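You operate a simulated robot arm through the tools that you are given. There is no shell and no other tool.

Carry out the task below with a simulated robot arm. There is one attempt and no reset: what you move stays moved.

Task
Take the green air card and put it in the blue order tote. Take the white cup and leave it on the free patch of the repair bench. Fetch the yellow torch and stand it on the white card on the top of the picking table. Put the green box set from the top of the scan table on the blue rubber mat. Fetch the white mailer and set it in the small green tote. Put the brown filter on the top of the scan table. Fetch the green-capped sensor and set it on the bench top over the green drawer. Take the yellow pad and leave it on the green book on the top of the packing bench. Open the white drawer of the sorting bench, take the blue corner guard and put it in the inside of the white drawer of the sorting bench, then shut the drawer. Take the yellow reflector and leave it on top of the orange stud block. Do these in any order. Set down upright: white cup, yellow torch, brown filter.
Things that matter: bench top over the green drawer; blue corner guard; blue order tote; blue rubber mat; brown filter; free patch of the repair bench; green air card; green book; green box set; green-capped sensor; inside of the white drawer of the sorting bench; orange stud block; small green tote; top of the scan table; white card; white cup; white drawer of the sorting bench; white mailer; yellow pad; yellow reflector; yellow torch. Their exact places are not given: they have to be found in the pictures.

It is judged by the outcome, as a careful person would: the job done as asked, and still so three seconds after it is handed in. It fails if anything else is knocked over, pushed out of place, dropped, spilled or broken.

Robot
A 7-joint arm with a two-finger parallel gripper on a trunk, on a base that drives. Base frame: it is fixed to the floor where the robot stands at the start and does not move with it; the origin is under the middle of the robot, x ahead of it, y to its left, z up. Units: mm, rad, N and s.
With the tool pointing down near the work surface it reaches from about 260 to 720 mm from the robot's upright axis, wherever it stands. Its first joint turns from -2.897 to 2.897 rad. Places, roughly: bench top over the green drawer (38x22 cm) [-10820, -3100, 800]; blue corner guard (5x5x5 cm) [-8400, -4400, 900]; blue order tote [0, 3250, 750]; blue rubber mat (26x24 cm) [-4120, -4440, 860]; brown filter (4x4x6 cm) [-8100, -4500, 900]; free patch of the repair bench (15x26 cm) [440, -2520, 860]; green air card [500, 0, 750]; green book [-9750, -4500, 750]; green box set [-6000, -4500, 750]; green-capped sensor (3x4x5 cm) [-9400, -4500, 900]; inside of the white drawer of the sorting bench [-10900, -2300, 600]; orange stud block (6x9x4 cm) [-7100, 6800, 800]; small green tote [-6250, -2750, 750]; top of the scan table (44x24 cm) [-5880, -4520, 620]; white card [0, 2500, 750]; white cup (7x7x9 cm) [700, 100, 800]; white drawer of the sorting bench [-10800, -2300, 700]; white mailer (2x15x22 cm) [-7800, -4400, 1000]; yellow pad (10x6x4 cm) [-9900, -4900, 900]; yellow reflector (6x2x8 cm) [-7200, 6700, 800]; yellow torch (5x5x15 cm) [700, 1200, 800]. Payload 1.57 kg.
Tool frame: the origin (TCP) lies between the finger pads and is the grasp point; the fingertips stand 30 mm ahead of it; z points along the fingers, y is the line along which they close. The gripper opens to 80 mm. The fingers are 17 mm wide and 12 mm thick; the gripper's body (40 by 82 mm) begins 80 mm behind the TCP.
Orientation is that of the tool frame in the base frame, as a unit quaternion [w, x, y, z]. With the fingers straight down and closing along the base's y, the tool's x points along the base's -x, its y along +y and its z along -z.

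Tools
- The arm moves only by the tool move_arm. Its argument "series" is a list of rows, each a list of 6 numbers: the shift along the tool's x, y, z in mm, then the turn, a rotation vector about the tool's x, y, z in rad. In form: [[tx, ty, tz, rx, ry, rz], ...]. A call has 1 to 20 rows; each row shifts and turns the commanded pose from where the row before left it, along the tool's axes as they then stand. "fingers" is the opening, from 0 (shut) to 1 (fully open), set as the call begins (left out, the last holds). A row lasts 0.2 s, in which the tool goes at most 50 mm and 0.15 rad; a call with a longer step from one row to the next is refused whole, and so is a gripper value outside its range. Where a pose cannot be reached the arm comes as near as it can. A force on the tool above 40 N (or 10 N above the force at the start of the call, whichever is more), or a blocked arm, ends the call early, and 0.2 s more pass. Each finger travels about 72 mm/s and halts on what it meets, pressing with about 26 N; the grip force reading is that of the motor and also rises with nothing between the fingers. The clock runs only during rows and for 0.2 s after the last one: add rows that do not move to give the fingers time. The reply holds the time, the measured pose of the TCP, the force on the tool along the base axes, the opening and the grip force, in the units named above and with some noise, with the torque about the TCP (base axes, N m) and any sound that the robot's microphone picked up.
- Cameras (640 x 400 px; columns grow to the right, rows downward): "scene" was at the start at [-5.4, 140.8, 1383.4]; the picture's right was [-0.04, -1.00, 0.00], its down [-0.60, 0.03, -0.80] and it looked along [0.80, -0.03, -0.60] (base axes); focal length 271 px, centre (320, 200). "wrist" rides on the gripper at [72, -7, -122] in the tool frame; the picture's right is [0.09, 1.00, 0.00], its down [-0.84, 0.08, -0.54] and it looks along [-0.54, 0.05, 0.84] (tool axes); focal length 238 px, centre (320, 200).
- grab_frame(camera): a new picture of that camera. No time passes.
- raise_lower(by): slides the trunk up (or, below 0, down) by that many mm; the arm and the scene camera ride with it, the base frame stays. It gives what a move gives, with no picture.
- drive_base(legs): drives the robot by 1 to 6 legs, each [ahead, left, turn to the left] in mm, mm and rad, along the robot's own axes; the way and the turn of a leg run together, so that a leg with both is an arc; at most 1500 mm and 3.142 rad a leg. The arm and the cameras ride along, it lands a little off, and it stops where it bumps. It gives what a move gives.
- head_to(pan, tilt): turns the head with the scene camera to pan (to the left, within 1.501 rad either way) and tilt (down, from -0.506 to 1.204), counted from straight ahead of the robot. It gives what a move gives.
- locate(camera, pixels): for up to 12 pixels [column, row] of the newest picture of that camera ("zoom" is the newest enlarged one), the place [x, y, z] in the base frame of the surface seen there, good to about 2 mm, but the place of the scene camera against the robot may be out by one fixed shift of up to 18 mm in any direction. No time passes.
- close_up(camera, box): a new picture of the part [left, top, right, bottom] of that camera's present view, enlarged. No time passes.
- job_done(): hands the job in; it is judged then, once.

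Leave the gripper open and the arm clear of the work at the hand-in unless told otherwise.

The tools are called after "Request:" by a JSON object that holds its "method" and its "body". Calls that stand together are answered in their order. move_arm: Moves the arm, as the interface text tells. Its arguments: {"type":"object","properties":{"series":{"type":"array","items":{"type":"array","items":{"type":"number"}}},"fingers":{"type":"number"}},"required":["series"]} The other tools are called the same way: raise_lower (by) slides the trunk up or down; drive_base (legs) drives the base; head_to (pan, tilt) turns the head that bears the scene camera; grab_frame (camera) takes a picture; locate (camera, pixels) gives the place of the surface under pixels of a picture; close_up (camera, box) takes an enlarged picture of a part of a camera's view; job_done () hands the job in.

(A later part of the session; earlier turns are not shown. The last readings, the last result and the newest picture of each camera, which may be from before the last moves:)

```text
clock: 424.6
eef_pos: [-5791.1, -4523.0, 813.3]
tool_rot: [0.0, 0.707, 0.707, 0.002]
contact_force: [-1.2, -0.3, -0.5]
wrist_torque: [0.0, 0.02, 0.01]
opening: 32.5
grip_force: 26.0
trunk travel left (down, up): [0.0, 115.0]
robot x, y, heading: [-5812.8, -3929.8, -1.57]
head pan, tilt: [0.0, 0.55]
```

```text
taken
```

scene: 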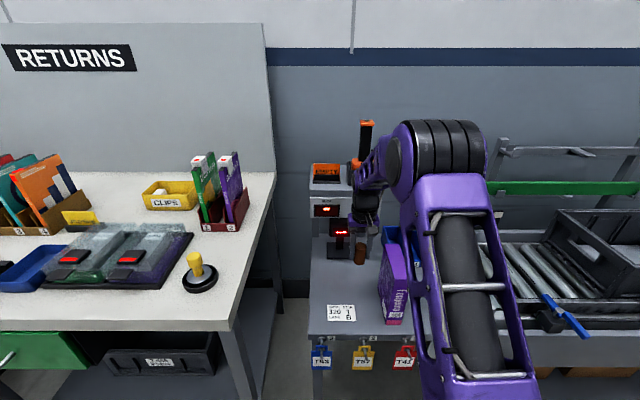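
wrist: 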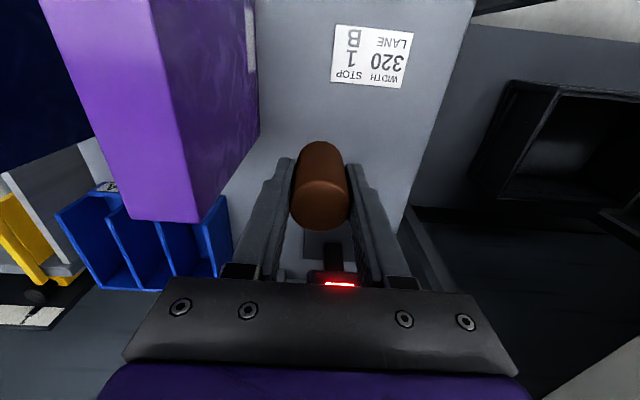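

Clear all around. Descend further, then slowly to contact.

Request:
{"method": "move_arm", "body": {"series": [[0, 0, 45, 0, 0, 0], [0, 0, 45, 0, 0, 0], [0, 0, 45, 0, 0, 0], [0, 0, 0, 0, 0, 0]]}}

Request:
{"method": "move_arm", "body": {"series": [[0, 0, 6, 0, 0, 0], [0, 0, 4, 0, 0, 0], [0, 0, 3, 0, 0, 0], [0, 0, 3, 0, 0, 0], [0, 0, 0, 0, 0, 0]]}}

Request:
{"method": "grab_frame", "body": {"camera": "wrist"}}

```text
clock: 425.6
eef_pos: [-5790.6, -4520.7, 677.8]
tool_rot: [0.001, 0.708, 0.706, 0.001]
contact_force: [-0.3, 0.4, 0.0]
wrist_torque: [0.02, 0.01, -0.02]
opening: 32.6
grip_force: 26.3
trunk travel left (down, up): [0.0, 115.0]
robot x, y, heading: [-5813.5, -3930.1, -1.567]
head pan, tilt: [0.0, 0.55]
```

```text
clock: 426.8
eef_pos: [-5789.6, -4522.1, 662.4]
tool_rot: [0.001, 0.708, 0.706, 0.0]
contact_force: [-0.6, 2.9, 7.4]
wrist_torque: [0.07, 0.01, -0.03]
opening: 32.6
grip_force: 25.2
trunk travel left (down, up): [0.0, 115.0]
robot x, y, heading: [-5814.6, -3929.4, -1.567]
head pan, tilt: [0.0, 0.55]
```

```text
taken
```

wrist: 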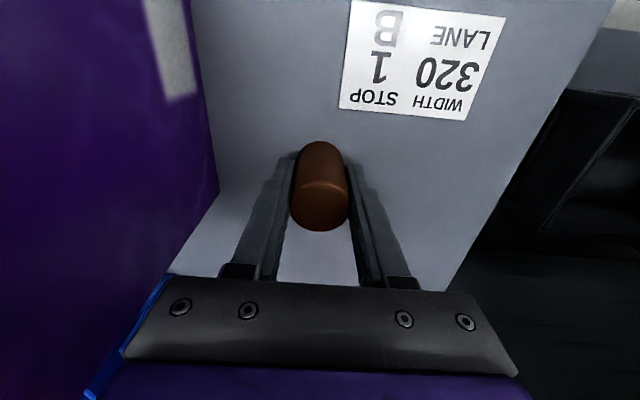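

Contact felt (7 N) at TCP z≈662: the filter is on the table. Release partway (to ~50 mm) and rise.

Request:
{"method": "move_arm", "body": {"series": [[0, 0, 0, 0, 0, 0], [0, 0, 0, 0, 0, 0], [0, 0, 0, 0, 0, 0]], "fingers": 0.62}}

Request:
{"method": "move_arm", "body": {"series": [[0, 0, -20, 0, 0, 0], [0, 0, -40, 0, 0, 0], [0, 0, -45, 0, 0, 0], [0, 0, -45, 0, 0, 0], [0, 0, -45, 0, 0, 0], [0, 0, -45, 0, 0, 0], [0, 0, -45, 0, 0, 0], [0, 0, -45, 0, 0, 0], [0, 0, 0, 0, 0, 0]]}}

Request:
{"method": "grab_frame", "body": {"camera": "wrist"}}

Request:
{"method": "grab_frame", "body": {"camera": "scene"}}

```text
clock: 427.6
eef_pos: [-5790.2, -4523.3, 661.2]
tool_rot: [0.0, 0.708, 0.707, 0.001]
contact_force: [1.3, -0.3, -0.2]
wrist_torque: [0.02, -0.02, -0.03]
opening: 49.9
grip_force: 0.0
trunk travel left (down, up): [0.0, 115.0]
robot x, y, heading: [-5815.7, -3929.8, -1.568]
head pan, tilt: [0.0, 0.55]
```

```text
clock: 429.6
eef_pos: [-5789.4, -4525.4, 990.7]
tool_rot: [0.001, 0.708, 0.706, 0.002]
contact_force: [-0.2, 0.2, -0.1]
wrist_torque: [-0.01, 0.01, -0.04]
opening: 49.7
grip_force: 0.1
trunk travel left (down, up): [0.0, 115.0]
robot x, y, heading: [-5819.2, -3928.5, -1.569]
head pan, tilt: [0.0, 0.55]
```

```text
taken
```

wrist: 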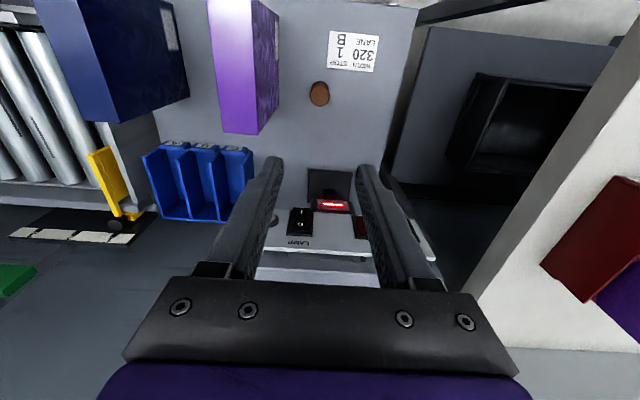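

```text
taken
```

scene: 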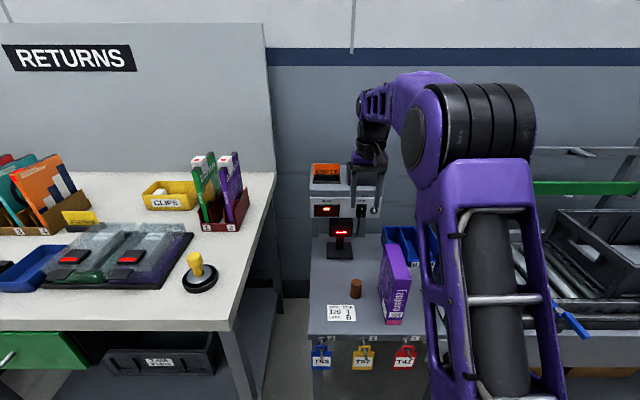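

The filter stands upright on the scan table. Now retract, back into the lane, restore the trunk, and head along toward x≈-8400 and beyond, facing -x.

Request:
{"method": "move_arm", "body": {"series": [[45, 0, 0, 0, 0, 0], [45, 0, 0, 0, 0, 0], [45, 0, 0, 0, 0, 0], [0, 0, 0, 0, 0, 0]], "fingers": 1}}

Request:
{"method": "drive_base", "body": {"legs": [[-290, 0, 0], [0, 0, -1.571]]}}

Request:
{"method": "raise_lower", "body": {"by": 50}}

Request:
{"method": "head_to", "body": {"pan": 0.0, "tilt": 0.45}}

Request:
{"method": "drive_base", "body": {"legs": [[1450, 0, 0], [1250, 0, 0]]}}

Request:
{"method": "grab_frame", "body": {"camera": "scene"}}

```text
clock: 430.6
eef_pos: [-5790.3, -4389.5, 989.6]
tool_rot: [0.001, 0.708, 0.706, 0.0]
contact_force: [-0.1, 0.1, 1.0]
wrist_torque: [-0.02, 0.02, -0.01]
opening: 79.8
grip_force: 0.1
trunk travel left (down, up): [0.0, 115.0]
robot x, y, heading: [-5817.5, -3929.5, -1.567]
head pan, tilt: [0.0, 0.55]
```

```text
clock: 436.5
eef_pos: [-6276.9, -3675.3, 989.2]
tool_rot: [0.001, 1.0, 0.008, 0.001]
contact_force: [-0.2, 0.5, 0.1]
wrist_torque: [-0.01, 0.0, -0.04]
opening: 80.1
grip_force: 0.0
trunk travel left (down, up): [0.0, 115.0]
robot x, y, heading: [-5818.2, -3642.0, -3.12]
head pan, tilt: [0.0, 0.55]
```

```text
clock: 437.4
eef_pos: [-6277.3, -3674.9, 1040.0]
tool_rot: [0.001, 1.0, 0.007, 0.001]
contact_force: [0.8, -0.4, -0.6]
wrist_torque: [0.01, 0.01, -0.01]
opening: 80.0
grip_force: 0.1
trunk travel left (down, up): [-50.0, 65.0]
robot x, y, heading: [-5814.5, -3643.0, -3.121]
head pan, tilt: [0.0, 0.55]
```

```text
clock: 438.1
eef_pos: [-6277.7, -3674.9, 1039.8]
tool_rot: [0.0, 1.0, 0.007, 0.001]
contact_force: [-0.3, -0.2, 0.1]
wrist_torque: [-0.04, -0.02, 0.02]
opening: 80.1
grip_force: 0.0
trunk travel left (down, up): [-50.0, 65.0]
robot x, y, heading: [-5814.1, -3644.4, -3.122]
head pan, tilt: [0.0, 0.45]
```

```text
clock: 451.2
eef_pos: [-8968.1, -3773.4, 1039.6]
tool_rot: [0.001, 1.0, 0.019, 0.001]
contact_force: [1.1, 1.1, -1.2]
wrist_torque: [0.02, 0.03, 0.0]
opening: 80.1
grip_force: 0.1
trunk travel left (down, up): [-50.0, 65.0]
robot x, y, heading: [-8509.3, -3728.2, -3.098]
head pan, tilt: [0.0, 0.45]
```

```text
taken
```

scene: 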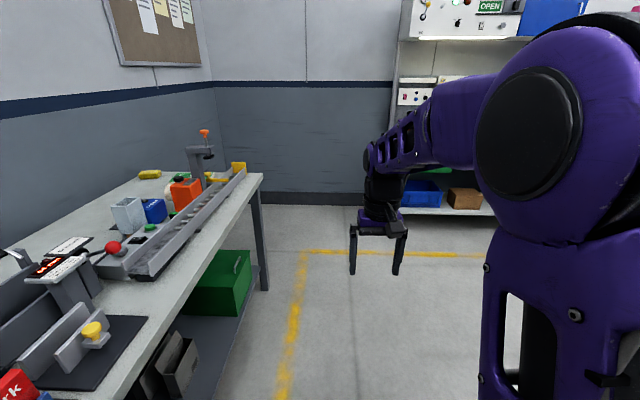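

I see the far end of the packing bench: a yellow thing at (150,174), green cap at (180,178). Enlarge and measure.

Request:
{"method": "close_up", "body": {"camera": "scene", "box": [0, 120, 280, 320]}}

Request:
{"method": "locate", "body": {"camera": "scene", "pixels": [[150, 174], [180, 178], [262, 178], [268, 285], [185, 195], [130, 212], [90, 330], [100, 180], [210, 250], [70, 250], [305, 255], [237, 165]]}}

```text
2.00 times, centred on (140, 220) of scene
```

zoom: 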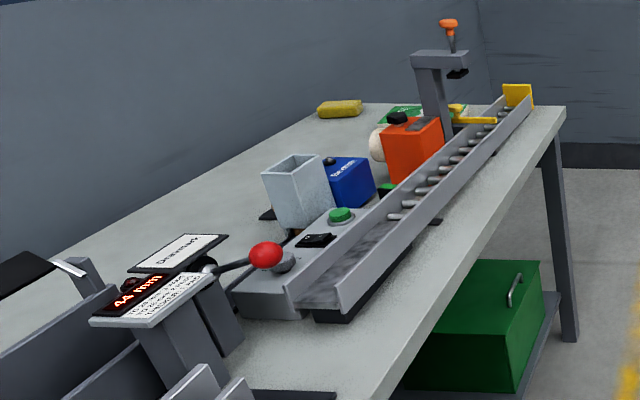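

```text
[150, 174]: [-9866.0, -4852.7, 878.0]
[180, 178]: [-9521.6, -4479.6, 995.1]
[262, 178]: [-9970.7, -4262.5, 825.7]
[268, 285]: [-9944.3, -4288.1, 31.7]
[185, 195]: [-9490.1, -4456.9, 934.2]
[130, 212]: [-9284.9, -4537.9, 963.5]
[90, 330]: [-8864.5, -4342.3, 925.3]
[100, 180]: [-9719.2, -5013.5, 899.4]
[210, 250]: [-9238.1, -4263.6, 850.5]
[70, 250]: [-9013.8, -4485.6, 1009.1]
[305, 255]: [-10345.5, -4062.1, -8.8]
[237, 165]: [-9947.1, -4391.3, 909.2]
```

The yellow pad is at ≈(-9866,-4853), far back; the bench ends at x≈-9980, so I can reach it from the bench's end. First I'll look from the front at x≈-9600.

Request:
{"method": "drive_base", "body": {"legs": [[1080, -80, -0.043], [0, 0, 1.571]]}}

Request:
{"method": "head_to", "body": {"pan": 0.0, "tilt": 0.5}}

Request:
{"method": "grab_frame", "body": {"camera": "scene"}}

Request:
{"method": "grab_frame", "body": {"camera": "wrist"}}

```text
clock: 460.7
eef_pos: [-9568.7, -4129.4, 1039.4]
tool_rot: [0.0, 0.705, 0.709, 0.001]
contact_force: [0.2, 0.4, 0.1]
wrist_torque: [0.02, 0.01, -0.03]
opening: 80.0
grip_force: 0.1
trunk travel left (down, up): [-50.0, 65.0]
robot x, y, heading: [-9597.0, -3669.1, -1.561]
head pan, tilt: [0.0, 0.45]
```

```text
clock: 461.4
eef_pos: [-9569.7, -4129.2, 1039.1]
tool_rot: [0.001, 0.705, 0.709, 0.001]
contact_force: [-0.1, 0.5, 0.5]
wrist_torque: [0.01, -0.02, 0.04]
opening: 80.2
grip_force: 0.1
trunk travel left (down, up): [-50.0, 65.0]
robot x, y, heading: [-9597.3, -3670.4, -1.559]
head pan, tilt: [0.0, 0.499]
```

```text
taken
```

scene: 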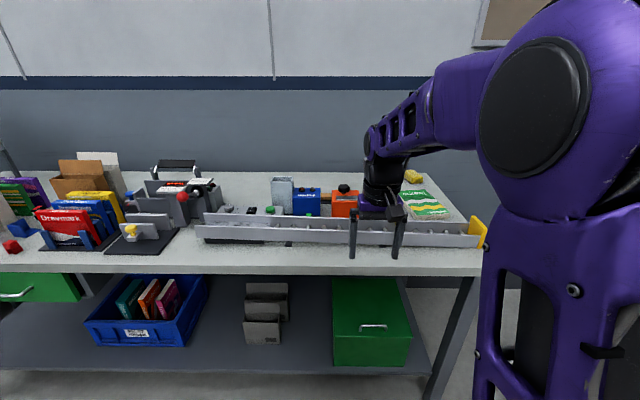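

```text
taken
```

wrist: 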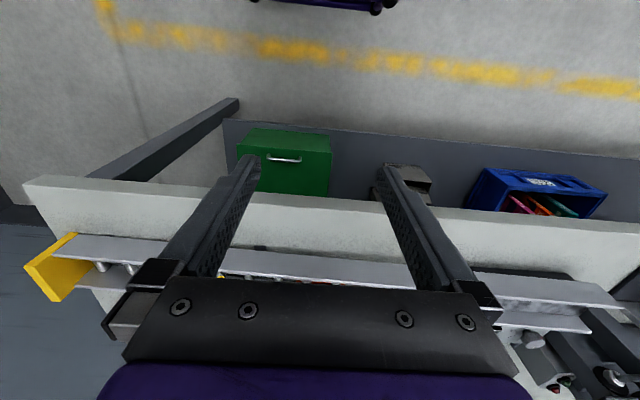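

I see the green book (425,203), yellow pad (413,177), and items behind the chute. Zoom in.

Request:
{"method": "close_up", "body": {"camera": "scene", "box": [180, 150, 370, 260]}}

Request:
{"method": "close_up", "body": {"camera": "scene", "box": [340, 150, 500, 260]}}

```text
3.37 times, centred on (275, 205) of scene
```

zoom: 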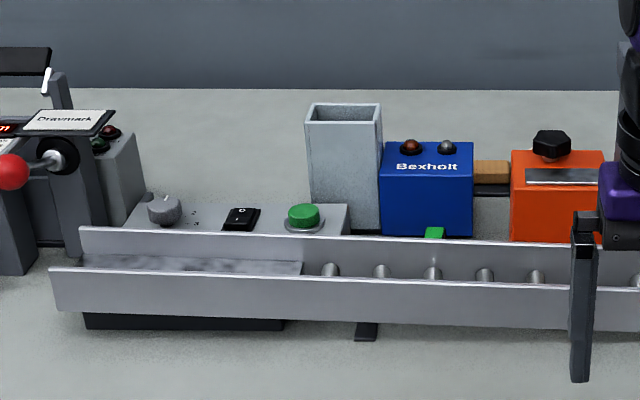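

```text
3.64 times, centred on (420, 205) of scene
```

zoom: 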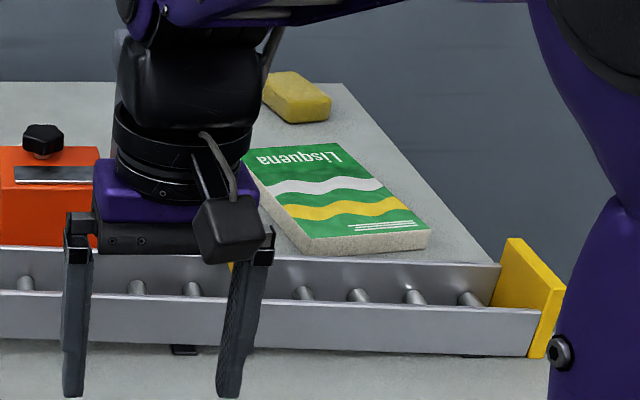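

The sensor seems to be behind the chute near the blue box (small green bit at raw (309,214)). Locate these.

Request:
{"method": "locate", "body": {"camera": "scene", "pixels": [[309, 214], [307, 200], [300, 216], [425, 203], [404, 195], [436, 192], [443, 212], [413, 218], [413, 177], [420, 182], [270, 211], [340, 215]]}}

Request:
{"method": "locate", "body": {"camera": "zoom", "pixels": [[246, 150], [360, 145], [425, 235], [305, 245], [300, 85], [330, 105], [268, 80], [290, 120], [400, 262], [480, 268], [500, 290], [430, 315]]}}

```text
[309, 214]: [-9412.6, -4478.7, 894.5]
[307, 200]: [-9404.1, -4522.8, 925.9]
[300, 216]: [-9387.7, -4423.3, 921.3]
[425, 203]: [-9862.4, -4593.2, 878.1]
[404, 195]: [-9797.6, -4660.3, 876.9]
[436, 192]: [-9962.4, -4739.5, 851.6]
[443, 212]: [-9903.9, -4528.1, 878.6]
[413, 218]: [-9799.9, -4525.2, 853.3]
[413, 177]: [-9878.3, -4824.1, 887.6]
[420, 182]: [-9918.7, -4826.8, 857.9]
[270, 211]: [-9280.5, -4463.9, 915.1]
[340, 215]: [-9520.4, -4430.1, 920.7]
```

```text
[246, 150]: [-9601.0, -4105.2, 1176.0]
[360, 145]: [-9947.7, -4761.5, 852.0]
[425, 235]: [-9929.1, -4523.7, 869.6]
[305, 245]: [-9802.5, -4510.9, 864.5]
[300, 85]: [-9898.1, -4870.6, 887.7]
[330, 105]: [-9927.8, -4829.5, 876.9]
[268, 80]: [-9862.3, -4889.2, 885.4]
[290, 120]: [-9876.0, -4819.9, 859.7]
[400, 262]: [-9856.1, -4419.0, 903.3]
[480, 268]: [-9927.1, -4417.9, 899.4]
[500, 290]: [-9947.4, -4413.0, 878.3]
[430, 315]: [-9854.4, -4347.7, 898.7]
```

Sensor at ≈(-9412,-4480) between the chute and the blue box; book ≈(-9860,-4600); pad ≈(-9890,-4855). Before moving to the bench end, I'll turn right to see the far-wall area.

Request:
{"method": "drive_base", "body": {"legs": [[0, 0, -1.58]]}}

Request:
{"method": "head_to", "body": {"pan": 0.0, "tilt": 0.35}}

Request:
{"method": "grab_frame", "body": {"camera": "scene"}}

```text
clock: 465.8
eef_pos: [-10059.1, -3690.1, 1039.2]
tool_rot: [0.0, 1.0, -0.008, 0.001]
contact_force: [0.8, -0.3, -0.5]
wrist_torque: [0.01, 0.0, -0.03]
opening: 80.2
grip_force: 0.0
trunk travel left (down, up): [-50.0, 65.0]
robot x, y, heading: [-9599.5, -3670.1, 3.133]
head pan, tilt: [0.0, 0.499]
```

```text
clock: 466.4
eef_pos: [-10059.1, -3690.2, 1038.8]
tool_rot: [0.001, 1.0, -0.007, 0.001]
contact_force: [0.2, -0.4, 0.0]
wrist_torque: [0.02, 0.03, 0.06]
opening: 80.1
grip_force: 0.1
trunk travel left (down, up): [-50.0, 65.0]
robot x, y, heading: [-9600.4, -3672.6, 3.133]
head pan, tilt: [0.0, 0.351]
```

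```text
taken
```

scene: 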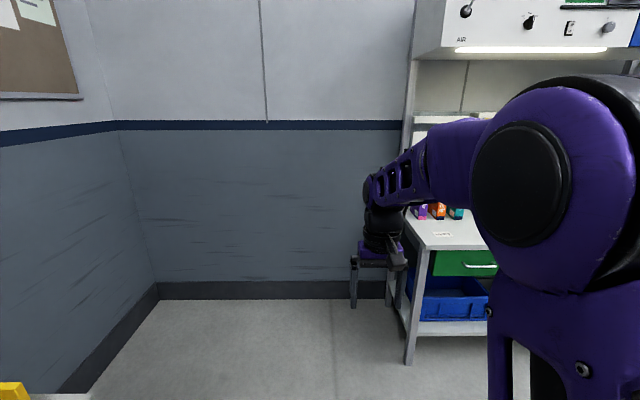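

Request:
{"method": "locate", "body": {"camera": "scene", "pixels": [[406, 360], [405, 220], [430, 248], [250, 285], [160, 290], [60, 390], [460, 250], [250, 380], [480, 220], [350, 310]]}}

Request:
{"method": "close_up", "body": {"camera": "scene", "box": [380, 180, 520, 380]}}

```text
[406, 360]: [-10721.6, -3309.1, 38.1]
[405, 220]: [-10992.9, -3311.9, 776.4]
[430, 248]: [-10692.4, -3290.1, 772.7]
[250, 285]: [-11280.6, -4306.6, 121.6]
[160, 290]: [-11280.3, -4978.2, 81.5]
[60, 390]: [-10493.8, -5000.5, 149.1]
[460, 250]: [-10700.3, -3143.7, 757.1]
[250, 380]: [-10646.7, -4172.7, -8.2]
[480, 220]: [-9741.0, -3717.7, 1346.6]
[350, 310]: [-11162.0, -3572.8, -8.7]
```

```text
2.00 times, centred on (450, 280) of scene
```

zoom: 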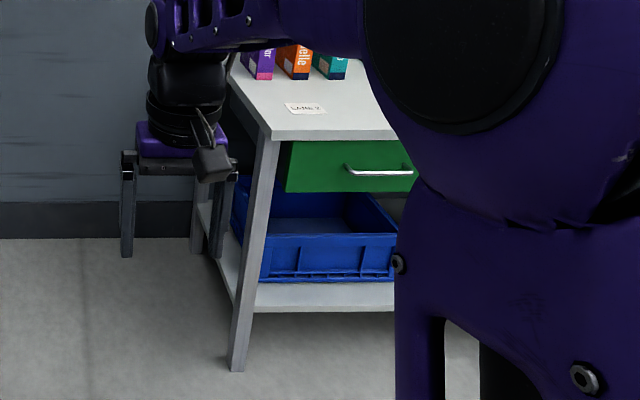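

The corner beyond the bench end is free (x -9980..-11280, y -5000..-3320). I'll drive there, turn to face +x, and slide right to stand at the bench end.

Request:
{"method": "drive_base", "body": {"legs": [[740, 250, 0.008], [0, 0, 1.571], [0, 0, 1.571]]}}

Request:
{"method": "grab_frame", "body": {"camera": "scene"}}

```text
clock: 478.5
eef_pos: [-9876.5, -3887.1, 1039.0]
tool_rot: [-0.001, -0.002, 1.0, 0.001]
contact_force: [0.0, 0.4, 0.1]
wrist_torque: [0.0, -0.01, -0.02]
opening: 80.0
grip_force: 0.0
trunk travel left (down, up): [-50.0, 65.0]
robot x, y, heading: [-10331.9, -3917.9, 0.012]
head pan, tilt: [0.0, 0.351]
```

```text
taken
```

scene: 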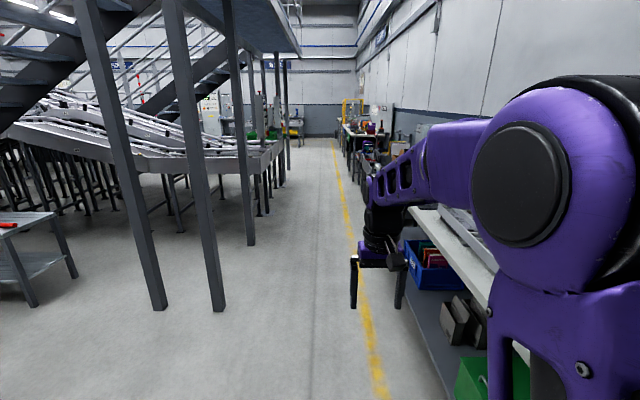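

Back 40 mm and slide right 740 mm along the bench end.

Request:
{"method": "drive_base", "body": {"legs": [[-40, 0, -0.012], [0, -740, 0]]}}

Request:
{"method": "head_to", "body": {"pan": 0.0, "tilt": 0.6}}

Request:
{"method": "grab_frame", "body": {"camera": "scene"}}

Request:
{"method": "grab_frame", "body": {"camera": "wrist"}}

```text
clock: 486.5
eef_pos: [-9912.0, -4626.8, 1039.5]
tool_rot: [-0.001, -0.005, 1.0, 0.0]
contact_force: [0.2, -0.3, -0.1]
wrist_torque: [-0.05, -0.01, -0.02]
opening: 80.0
grip_force: 0.1
trunk travel left (down, up): [-50.0, 65.0]
robot x, y, heading: [-10368.8, -4657.9, 0.017]
head pan, tilt: [0.0, 0.351]
```

```text
clock: 487.3
eef_pos: [-9912.0, -4626.1, 1040.0]
tool_rot: [-0.001, -0.005, 1.0, 0.001]
contact_force: [0.4, 0.0, -0.3]
wrist_torque: [0.02, -0.03, -0.01]
opening: 79.8
grip_force: 0.0
trunk travel left (down, up): [-50.0, 65.0]
robot x, y, heading: [-10369.5, -4661.1, 0.015]
head pan, tilt: [0.0, 0.6]
```

```text
taken
```

scene: 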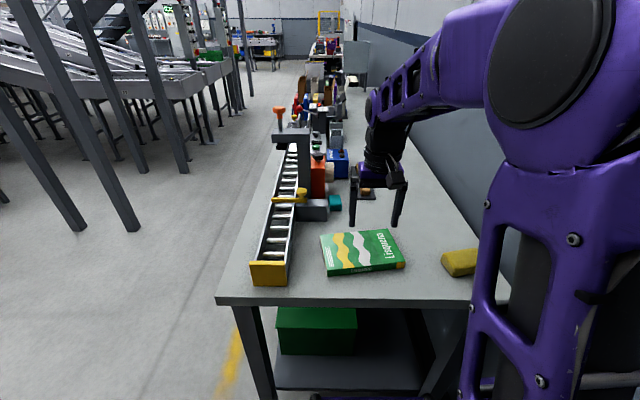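

```text
taken
```

wrist: 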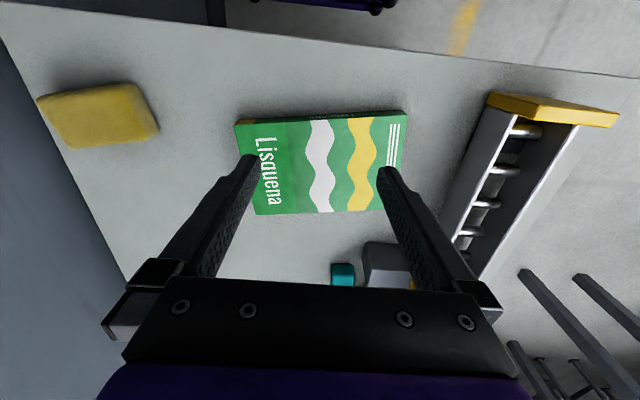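

Both the yellow pad (97,115) and green book (320,160) are in the wrist view. Measure them.

Request:
{"method": "locate", "body": {"camera": "wrist", "pixels": [[42, 103], [130, 86], [152, 128], [70, 145], [98, 112], [236, 124], [405, 112], [255, 212], [382, 208], [320, 160], [180, 60], [200, 200]]}}

Request:
{"method": "close_up", "body": {"camera": "wrist", "box": [10, 50, 250, 220]}}

```text
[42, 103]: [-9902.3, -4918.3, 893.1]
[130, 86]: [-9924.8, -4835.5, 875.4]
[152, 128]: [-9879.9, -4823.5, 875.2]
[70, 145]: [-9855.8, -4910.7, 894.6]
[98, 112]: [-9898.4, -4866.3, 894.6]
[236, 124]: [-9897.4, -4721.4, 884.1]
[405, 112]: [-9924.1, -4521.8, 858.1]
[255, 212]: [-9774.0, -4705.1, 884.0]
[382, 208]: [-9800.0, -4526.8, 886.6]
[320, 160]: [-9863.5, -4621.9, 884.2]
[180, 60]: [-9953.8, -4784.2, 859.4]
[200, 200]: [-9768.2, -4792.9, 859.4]
```

```text
2.35 times, centred on (130, 135) of wrist
```

zoom: 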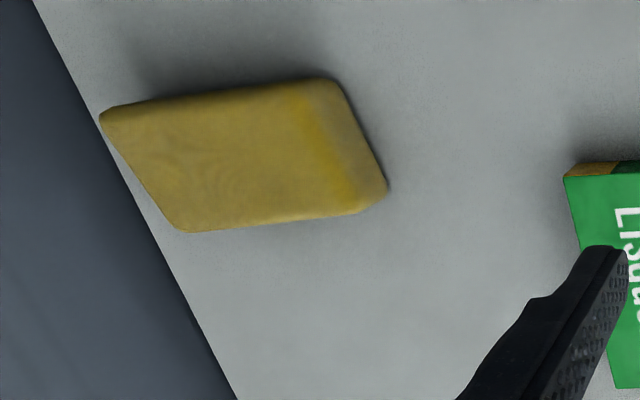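

Pad: centre ≈(-9890,-4872), top z≈894.6 (bench 859.4), its long axis 15° off y. I'll rotate the wrist 1.32 rad so the fingers close across its 60 mm width, and move above it.

Request:
{"method": "move_arm", "body": {"series": [[0, 0, 0, 0, 0, 0.1467], [0, 0, 0, 0, 0, 0.1467], [0, 0, 0, 0, 0, 0.1467], [0, 0, 0, 0, 0, 0.1467], [0, 0, 0, 0, 0, 0.1467], [0, 0, 0, 0, 0, 0.1467], [0, 0, 0, 0, 0, 0.1467], [0, 0, 0, 0, 0, 0.1467], [0, 0, 0, 0, 0, 0.1467], [-40.5, -7, 0, 0, 0, 0], [-40.5, -7, 0, 0, 0, 0], [-40.5, -7, 0, 0, 0, 0], [-40.5, -7, 0, 0, 0, 0], [-40.5, -7, 0, 0, 0, 0], [-40.5, -7, 0, 0, 0, 0], [0, 0, 0, 0, 0, 0]], "fingers": 1}}

Request:
{"method": "grab_frame", "body": {"camera": "wrist"}}

Request:
{"method": "grab_frame", "body": {"camera": "scene"}}

```text
clock: 490.7
eef_pos: [-9887.6, -4871.7, 1037.6]
tool_rot: [-0.001, 0.61, 0.793, 0.001]
contact_force: [-0.3, 0.7, -0.7]
wrist_torque: [-0.01, 0.0, 0.0]
opening: 79.8
grip_force: 0.1
trunk travel left (down, up): [-50.0, 65.0]
robot x, y, heading: [-10370.4, -4655.0, 0.016]
head pan, tilt: [0.0, 0.6]
```

```text
taken
```

wrist: 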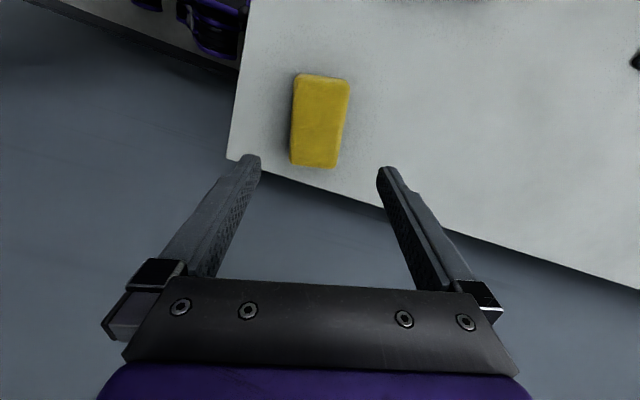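

```text
taken
```

scene: 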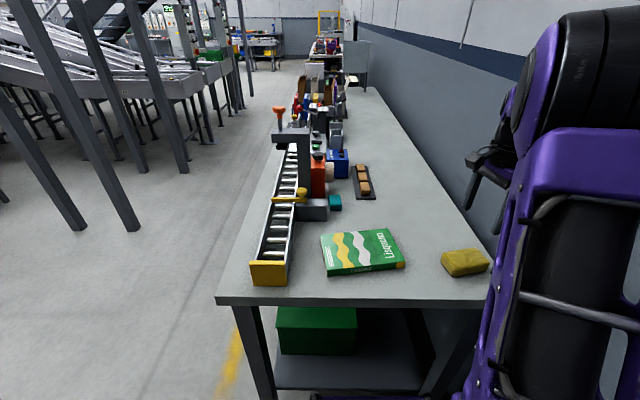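

Measure the pad from here.

Request:
{"method": "locate", "body": {"camera": "wrist", "pixels": [[297, 78], [346, 82], [334, 165], [293, 160], [320, 120], [302, 120], [340, 120], [260, 150]]}}

Request:
{"method": "close_up", "body": {"camera": "wrist", "box": [230, 50, 410, 190]}}

```text
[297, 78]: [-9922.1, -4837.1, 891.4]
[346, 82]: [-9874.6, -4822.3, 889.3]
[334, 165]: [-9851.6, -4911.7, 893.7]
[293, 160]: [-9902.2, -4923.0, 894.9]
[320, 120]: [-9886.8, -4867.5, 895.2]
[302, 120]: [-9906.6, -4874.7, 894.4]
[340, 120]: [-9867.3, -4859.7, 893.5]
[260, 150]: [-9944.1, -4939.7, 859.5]
```

```text
2.86 times, centred on (320, 120) of wrist
```

zoom: 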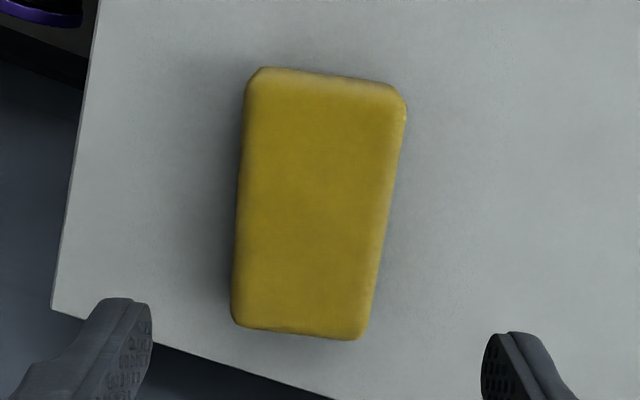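

The pad is aligned under the fingers (centre (-9887.6,-4873.5)). Lower 142 mm to TCP z≈895 and close.

Request:
{"method": "move_arm", "body": {"series": [[-1.5, 0, 40, 0, 0, 0], [0, 0, 40, 0, 0, 0], [0, 0, 35, 0, 0, 0], [0, 0, 18, 0, 0, 0], [0, 0, 8, 0, 0, 0], [0, 0, 0, 0, 0, 0]]}}

Request:
{"method": "move_arm", "body": {"series": [[0, 0, 0, 0, 0, 0], [0, 0, 0, 0, 0, 0], [0, 0, 0, 0, 0, 0]], "fingers": 0}}

Request:
{"method": "grab_frame", "body": {"camera": "wrist"}}

```text
clock: 492.1
eef_pos: [-9888.7, -4875.5, 896.6]
tool_rot: [-0.001, 0.61, 0.792, 0.001]
contact_force: [-0.4, 0.1, -0.4]
wrist_torque: [-0.03, 0.01, 0.01]
opening: 80.2
grip_force: 0.0
trunk travel left (down, up): [-50.0, 65.0]
robot x, y, heading: [-10370.3, -4661.7, 0.014]
head pan, tilt: [0.0, 0.6]
```

```text
clock: 492.9
eef_pos: [-9889.0, -4874.1, 896.9]
tool_rot: [-0.001, 0.61, 0.793, 0.0]
contact_force: [0.3, 0.0, 0.6]
wrist_torque: [0.0, 0.0, 0.01]
opening: 59.2
grip_force: 26.0
trunk travel left (down, up): [-50.0, 65.0]
robot x, y, heading: [-10365.6, -4659.9, 0.016]
head pan, tilt: [0.0, 0.6]
```

```text
taken
```

wrist: 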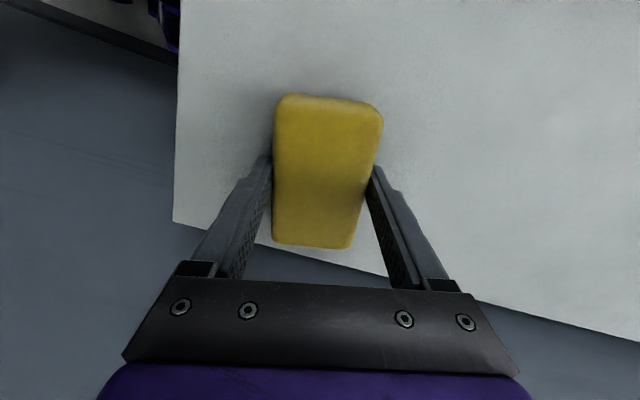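

Gripped (59 mm). Lift 100 mm and carry it over the green book's centre.

Request:
{"method": "move_arm", "body": {"series": [[0, 0, -20, 0, 0, 0], [0, 0, -40, 0, 0, 0], [0, 0, -40, 0, 0, 0], [39.6, 17.25, 0, 0, 0, 0], [39.6, 17.25, 0, 0, 0, 0], [39.6, 17.25, 0, 0, 0, 0], [39.6, 17.25, 0, 0, 0, 0], [39.6, 17.25, 0, 0, 0, 0], [39.6, 17.25, 0, 0, 0, 0], [0, 0, 0, 0, 0, 0]]}}

Request:
{"method": "grab_frame", "body": {"camera": "wrist"}}

Request:
{"method": "grab_frame", "body": {"camera": "scene"}}

```text
clock: 495.1
eef_pos: [-9850.1, -4616.1, 999.0]
tool_rot: [-0.001, 0.61, 0.793, 0.0]
contact_force: [-0.1, -0.9, -1.4]
wrist_torque: [-0.01, -0.01, -0.02]
opening: 59.2
grip_force: 26.5
trunk travel left (down, up): [-50.0, 65.0]
robot x, y, heading: [-10368.7, -4657.4, 0.019]
head pan, tilt: [0.0, 0.6]
```

```text
taken
```

wrist: 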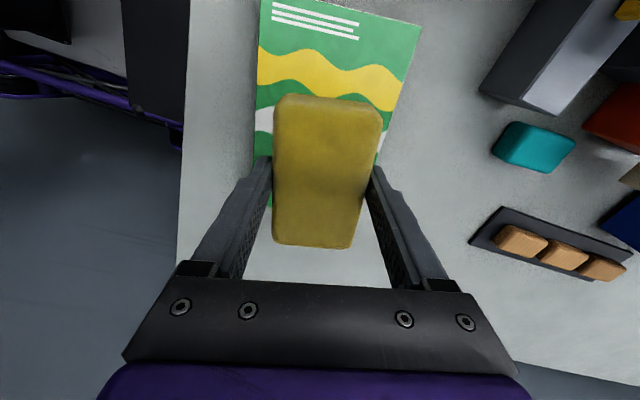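

```text
taken
```

scene: 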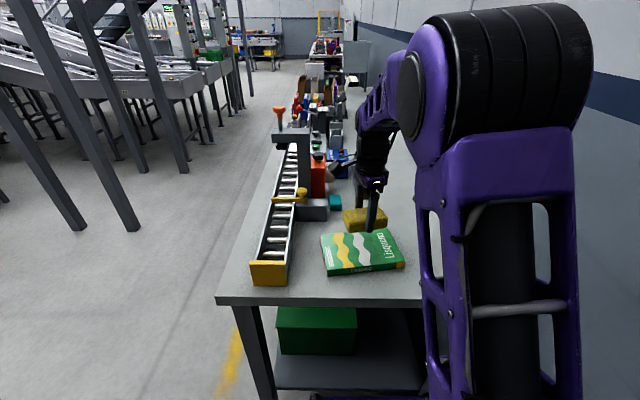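

Lower onto the book (expected contact at TCP z≈922).

Request:
{"method": "move_arm", "body": {"series": [[0, 0, 35, 0, 0, 0], [0, 0, 30, 0, 0, 0], [0, 0, 5, 0, 0, 0], [0, 0, 3, 0, 0, 0], [0, 0, 3, 0, 0, 0], [0, 0, 0, 0, 0, 0]]}}

Request:
{"method": "grab_frame", "body": {"camera": "scene"}}

```text
clock: 496.5
eef_pos: [-9851.1, -4617.8, 922.4]
tool_rot: [-0.001, 0.61, 0.793, 0.0]
contact_force: [-0.2, -0.4, -0.6]
wrist_torque: [0.0, 0.0, -0.01]
opening: 59.0
grip_force: 26.0
trunk travel left (down, up): [-50.0, 65.0]
robot x, y, heading: [-10367.9, -4654.3, 0.016]
head pan, tilt: [0.0, 0.6]
```

```text
taken
```

scene: 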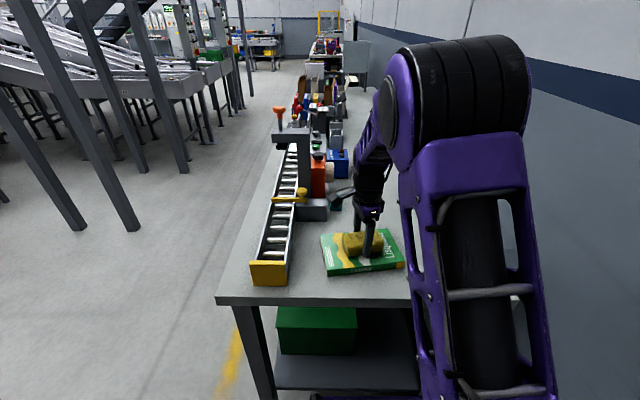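

No firm contact yet. Lower in 2 mm steps.

Request:
{"method": "move_arm", "body": {"series": [[0, 0, 2, 0, 0, 0], [0, 0, 2, 0, 0, 0], [0, 0, 0, 0, 0, 0]]}}

```text
clock: 497.3
eef_pos: [-9849.3, -4618.0, 921.7]
tool_rot: [0.002, 0.61, 0.793, 0.002]
contact_force: [-2.6, 0.2, 28.7]
wrist_torque: [-0.05, 0.35, -0.12]
opening: 59.0
grip_force: 25.9
trunk travel left (down, up): [-50.0, 65.0]
robot x, y, heading: [-10370.1, -4654.7, 0.013]
head pan, tilt: [0.0, 0.6]
```

Contact (28 N). Ease up 3 mm, release and rise.

Request:
{"method": "move_arm", "body": {"series": [[0, 0, -3, 0, 0, 0], [0, 0, 0, 0, 0, 0]]}}

Request:
{"method": "move_arm", "body": {"series": [[0, 0, 0, 0, 0, 0], [0, 0, 0, 0, 0, 0], [0, 0, 0, 0, 0, 0]], "fingers": 1}}

Request:
{"method": "move_arm", "body": {"series": [[0, 0, -20, 0, 0, 0], [0, 0, -40, 0, 0, 0], [0, 0, -45, 0, 0, 0], [0, 0, -30, 0, 0, 0], [0, 0, 0, 0, 0, 0]]}}

Request:
{"method": "grab_frame", "body": {"camera": "wrist"}}

Request:
{"method": "grab_frame", "body": {"camera": "scene"}}

```text
clock: 497.9
eef_pos: [-9850.7, -4618.6, 920.7]
tool_rot: [-0.001, 0.61, 0.792, 0.0]
contact_force: [1.5, 0.8, 14.3]
wrist_torque: [0.06, -0.23, -0.07]
opening: 59.3
grip_force: 26.0
trunk travel left (down, up): [-50.0, 65.0]
robot x, y, heading: [-10369.0, -4657.3, 0.015]
head pan, tilt: [0.0, 0.6]
```

```text
clock: 498.7
eef_pos: [-9850.5, -4617.5, 920.9]
tool_rot: [-0.001, 0.61, 0.793, 0.0]
contact_force: [0.1, 0.0, -0.3]
wrist_torque: [-0.01, 0.0, -0.01]
opening: 80.0
grip_force: 0.0
trunk travel left (down, up): [-50.0, 65.0]
robot x, y, heading: [-10372.3, -4658.1, 0.015]
head pan, tilt: [0.0, 0.6]
```

```text
clock: 499.9
eef_pos: [-9850.3, -4617.1, 1057.4]
tool_rot: [-0.001, 0.61, 0.792, 0.001]
contact_force: [-0.4, 0.4, 0.0]
wrist_torque: [0.02, -0.01, 0.03]
opening: 80.2
grip_force: 0.0
trunk travel left (down, up): [-50.0, 65.0]
robot x, y, heading: [-10367.7, -4656.2, 0.017]
head pan, tilt: [0.0, 0.6]
```

```text
taken
```

wrist: 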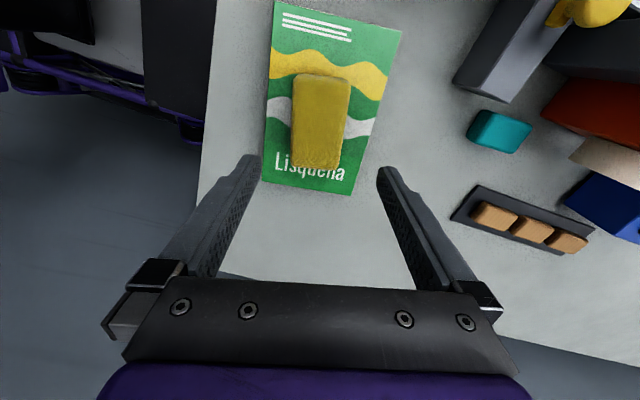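

```text
taken
```

scene: 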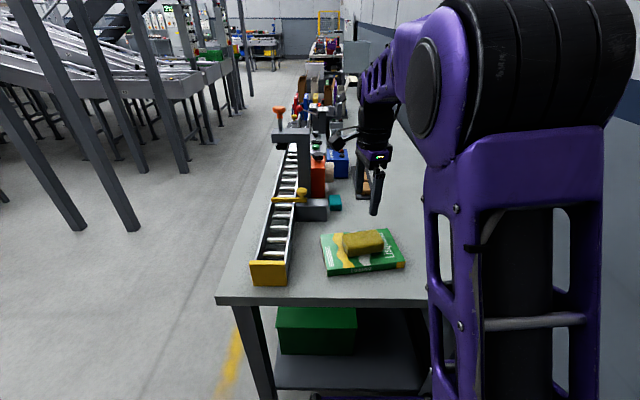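

The yellow pad lies on the green book. Now fold the arm in, rotate the wrist back, and go round to the front for the sensor.

Request:
{"method": "move_arm", "body": {"series": [[9, -34, 0, 0, 0, 0], [9, -34, 0, 0, 0, 0], [0, 0, 0, 0, 0, -0.1467], [0, 0, 0, 0, 0, -0.1467], [0, 0, 0, 0, 0, -0.1467], [0, 0, 0, 0, 0, -0.1467], [0, 0, 0, 0, 0, -0.1467], [0, 0, 0, 0, 0, -0.1467], [0, 0, 0, 0, 0, -0.1467], [0, 0, 0, 0, 0, -0.1467], [0, 0, 0, 0, 0, -0.1467], [0, 0, 0, 0, 0, 0]]}}

Request:
{"method": "drive_base", "body": {"legs": [[-30, 0, -0.016], [0, 960, 0], [0, 0, -1.571]]}}

Request:
{"method": "drive_base", "body": {"legs": [[0, 950, 0]]}}

Request:
{"method": "grab_frame", "body": {"camera": "scene"}}

Request:
{"method": "grab_frame", "body": {"camera": "wrist"}}

```text
clock: 502.5
eef_pos: [-9919.4, -4618.7, 1056.0]
tool_rot: [-0.001, -0.005, 1.0, 0.0]
contact_force: [-0.6, -0.3, 0.8]
wrist_torque: [-0.02, 0.0, 0.0]
opening: 79.8
grip_force: 0.0
trunk travel left (down, up): [-50.0, 65.0]
robot x, y, heading: [-10369.7, -4655.7, 0.016]
head pan, tilt: [0.0, 0.6]
```

```text
clock: 516.6
eef_pos: [-10368.4, -4126.0, 1056.5]
tool_rot: [0.0, 0.702, 0.712, 0.002]
contact_force: [-0.2, 0.0, 0.0]
wrist_torque: [0.0, 0.0, 0.01]
opening: 79.9
grip_force: 0.1
trunk travel left (down, up): [-50.0, 65.0]
robot x, y, heading: [-10405.2, -3677.4, -1.552]
head pan, tilt: [0.0, 0.6]
```

```text
clock: 526.0
eef_pos: [-9422.2, -4105.4, 1057.1]
tool_rot: [0.0, 0.702, 0.712, 0.002]
contact_force: [0.5, -0.6, 0.1]
wrist_torque: [0.02, 0.0, 0.0]
opening: 80.1
grip_force: 0.0
trunk travel left (down, up): [-50.0, 65.0]
robot x, y, heading: [-9463.8, -3652.0, -1.551]
head pan, tilt: [0.0, 0.6]
```

```text
taken
```

scene: 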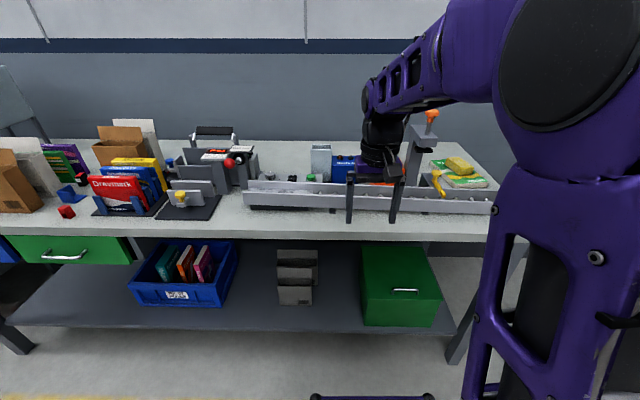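

```text
taken
```

wrist: 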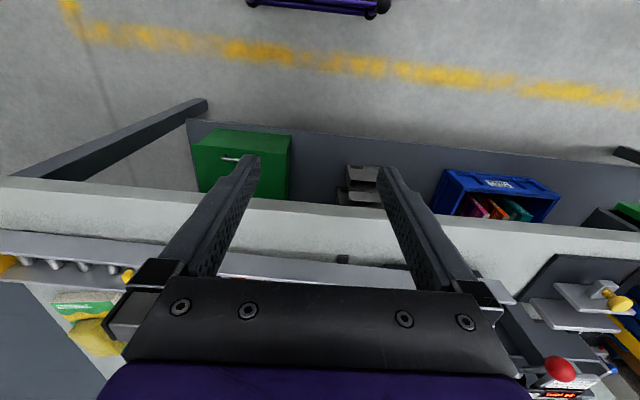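

Straighten the heading and drive 215 mm closer.

Request:
{"method": "drive_base", "body": {"legs": [[215, 0, -0.02]]}}

Request:
{"method": "grab_frame", "body": {"camera": "scene"}}

Request:
{"method": "grab_frame", "body": {"camera": "wrist"}}

```text
clock: 527.7
eef_pos: [-9425.5, -4318.6, 1056.1]
tool_rot: [0.0, 0.708, 0.707, 0.002]
contact_force: [0.0, -0.4, 1.0]
wrist_torque: [-0.02, -0.01, 0.0]
opening: 80.0
grip_force: 0.1
trunk travel left (down, up): [-50.0, 65.0]
robot x, y, heading: [-9464.5, -3868.3, -1.573]
head pan, tilt: [0.0, 0.6]
```

```text
taken
```

scene: 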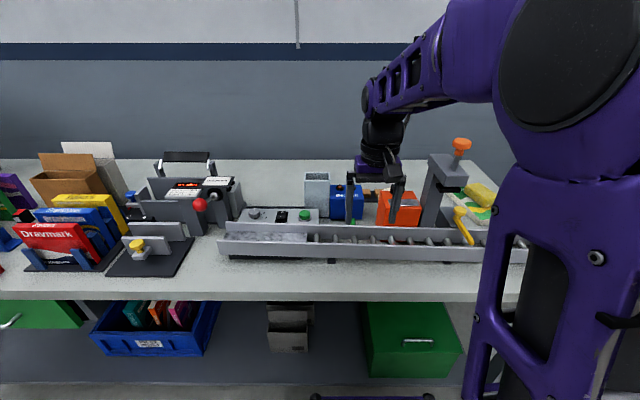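

```text
taken
```

wrist: 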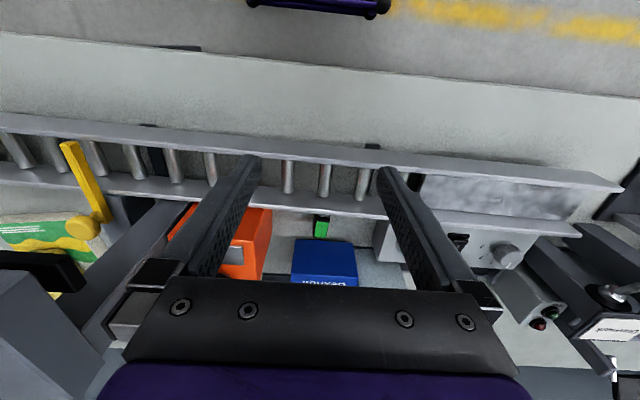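

The sensor's green cap is at wrist (321,227), behind the chute and in front of the blue box. Measure surroundings.

Request:
{"method": "close_up", "body": {"camera": "wrist", "box": [230, 150, 420, 290]}}

Request:
{"method": "locate", "body": {"camera": "wrist", "pixels": [[321, 222], [321, 232], [314, 227], [328, 227], [321, 215], [296, 242], [355, 245], [300, 205], [380, 235], [250, 215], [60, 275], [140, 230]]}}

```text
2.86 times, centred on (325, 220) of wrist
```

zoom: 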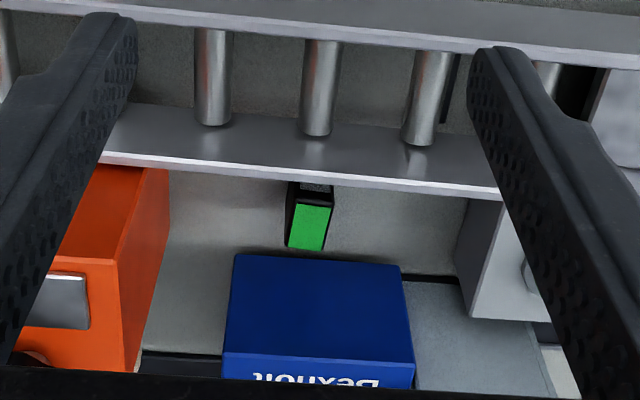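

```text
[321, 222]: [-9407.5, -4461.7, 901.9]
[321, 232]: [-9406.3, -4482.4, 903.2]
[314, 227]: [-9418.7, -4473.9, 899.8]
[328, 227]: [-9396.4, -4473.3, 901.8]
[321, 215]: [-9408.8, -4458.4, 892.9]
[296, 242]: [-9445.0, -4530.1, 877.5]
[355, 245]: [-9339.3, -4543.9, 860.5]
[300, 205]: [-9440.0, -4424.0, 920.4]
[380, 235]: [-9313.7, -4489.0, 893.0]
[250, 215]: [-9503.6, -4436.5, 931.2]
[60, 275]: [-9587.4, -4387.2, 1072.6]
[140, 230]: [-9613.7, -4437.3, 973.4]
```

Sensor: centre ≈(-9407,-4472), top z≈903; free width x -9465..-9330. Move above with 60 mm opening and lower to z≈960.

Request:
{"method": "move_arm", "body": {"series": [[-38.4, 4.5, 0, 0, 0, 0], [-38.4, 4.5, 0, 0, 0, 0], [-38.4, 4.5, 0, 0, 0, 0], [-38.4, 4.5, 0, 0, 0, 0], [0, 0, 48, 0, 0, 0], [0, 0, 48, 0, 0, 0], [0, 0, 0, 0, 0, 0]], "fingers": 0.75}}

Request:
{"method": "grab_frame", "body": {"camera": "wrist"}}

```text
clock: 529.3
eef_pos: [-9408.5, -4473.5, 960.1]
tool_rot: [0.001, 0.707, 0.707, 0.001]
contact_force: [0.1, -0.5, -0.3]
wrist_torque: [0.0, -0.02, 0.01]
opening: 60.1
grip_force: 0.1
trunk travel left (down, up): [-50.0, 65.0]
robot x, y, heading: [-9459.3, -3872.5, -1.563]
head pan, tilt: [0.0, 0.6]
```

```text
taken
```

wrist: 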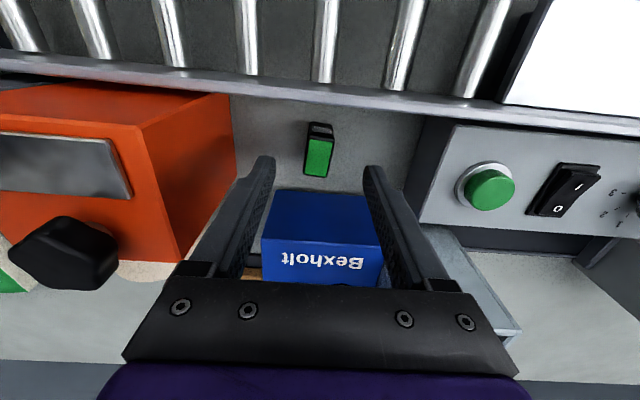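

Aligned. Lower 62 mm and close.

Request:
{"method": "move_arm", "body": {"series": [[0, 0, 25, 0, 0, 0], [0, 0, 22, 0, 0, 0], [0, 0, 15, 0, 0, 0], [0, 0, 0, 0, 0, 0]]}}

Request:
{"method": "move_arm", "body": {"series": [[0, 0, 0, 0, 0, 0], [0, 0, 0, 0, 0, 0], [0, 0, 0, 0, 0, 0], [0, 0, 0, 0, 0, 0]], "fingers": 0}}

Request:
{"method": "grab_frame", "body": {"camera": "wrist"}}

```text
clock: 530.3
eef_pos: [-9409.4, -4473.3, 897.8]
tool_rot: [0.0, 0.707, 0.707, 0.001]
contact_force: [0.4, 0.3, 0.2]
wrist_torque: [0.0, -0.03, 0.03]
opening: 59.8
grip_force: 0.0
trunk travel left (down, up): [-50.0, 65.0]
robot x, y, heading: [-9462.2, -3868.3, -1.567]
head pan, tilt: [0.0, 0.6]
```

```text
clock: 531.3
eef_pos: [-9407.6, -4473.1, 899.1]
tool_rot: [0.001, 0.707, 0.707, 0.001]
contact_force: [-0.1, 0.1, 0.0]
wrist_torque: [-0.02, 0.03, -0.01]
opening: 21.1
grip_force: 26.1
trunk travel left (down, up): [-50.0, 65.0]
robot x, y, heading: [-9461.3, -3866.9, -1.568]
head pan, tilt: [0.0, 0.6]
```

```text
taken
```

wrist: 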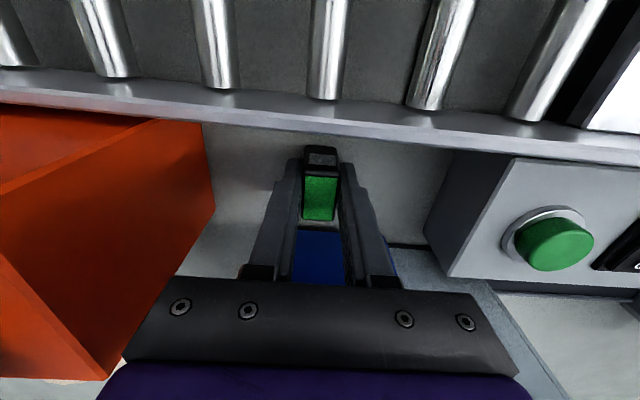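

Gripped (21 mm). Lift 130 mm, retract and back off.

Request:
{"method": "move_arm", "body": {"series": [[0, 0, -20, 0, 0, 0], [0, 0, -40, 0, 0, 0], [0, 0, -45, 0, 0, 0], [0, 0, -45, 0, 0, 0], [45, 0, 0, 0, 0, 0], [45, 0, 0, 0, 0, 0], [45, 0, 0, 0, 0, 0], [15, 0, 0, 0, 0, 0], [0, 0, 0, 0, 0, 0]]}}

Request:
{"method": "drive_base", "body": {"legs": [[-220, 0, 0], [0, 0, -1.571]]}}

Request:
{"method": "head_to", "body": {"pan": 0.0, "tilt": 0.45}}

Request:
{"method": "grab_frame", "body": {"camera": "scene"}}

Request:
{"method": "grab_frame", "body": {"camera": "wrist"}}

```text
clock: 533.3
eef_pos: [-9408.6, -4324.5, 1049.6]
tool_rot: [0.001, 0.707, 0.707, 0.0]
contact_force: [-0.5, 0.2, -1.3]
wrist_torque: [0.04, 0.01, 0.01]
opening: 20.9
grip_force: 26.2
trunk travel left (down, up): [-50.0, 65.0]
robot x, y, heading: [-9463.6, -3870.0, -1.569]
head pan, tilt: [0.0, 0.6]
```

```text
clock: 538.8
eef_pos: [-9917.1, -3716.8, 1048.6]
tool_rot: [0.0, 1.0, 0.012, 0.0]
contact_force: [-0.2, 0.7, -0.8]
wrist_torque: [0.0, 0.0, 0.0]
opening: 21.1
grip_force: 25.9
trunk travel left (down, up): [-50.0, 65.0]
robot x, y, heading: [-9462.3, -3652.7, -3.113]
head pan, tilt: [0.0, 0.6]
```

```text
clock: 539.5
eef_pos: [-9917.0, -3717.9, 1049.9]
tool_rot: [0.0, 1.0, 0.011, 0.001]
contact_force: [1.0, 0.8, -1.0]
wrist_torque: [0.01, -0.02, 0.0]
opening: 21.1
grip_force: 26.0
trunk travel left (down, up): [-50.0, 65.0]
robot x, y, heading: [-9462.7, -3651.7, -3.112]
head pan, tilt: [0.0, 0.45]
```

```text
taken
```

scene: 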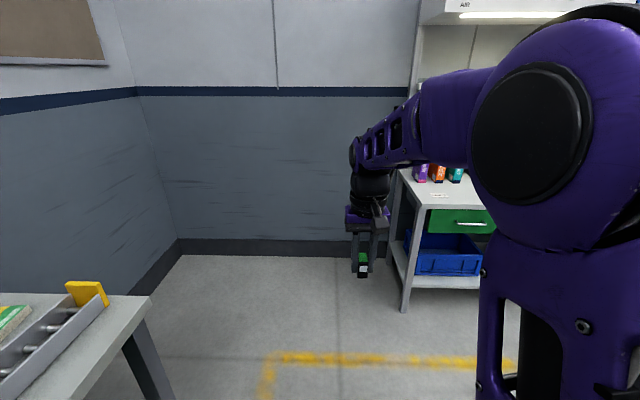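

```text
taken
```

wrist: 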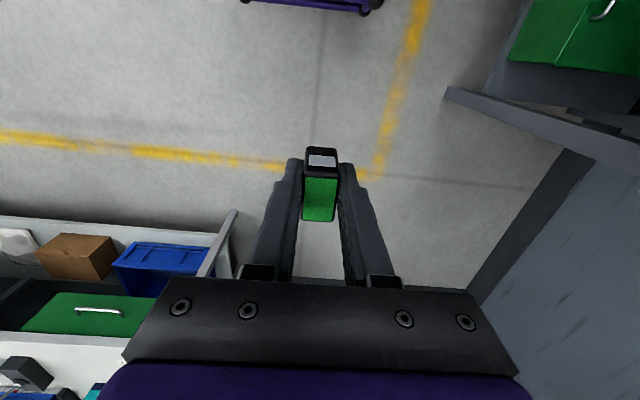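

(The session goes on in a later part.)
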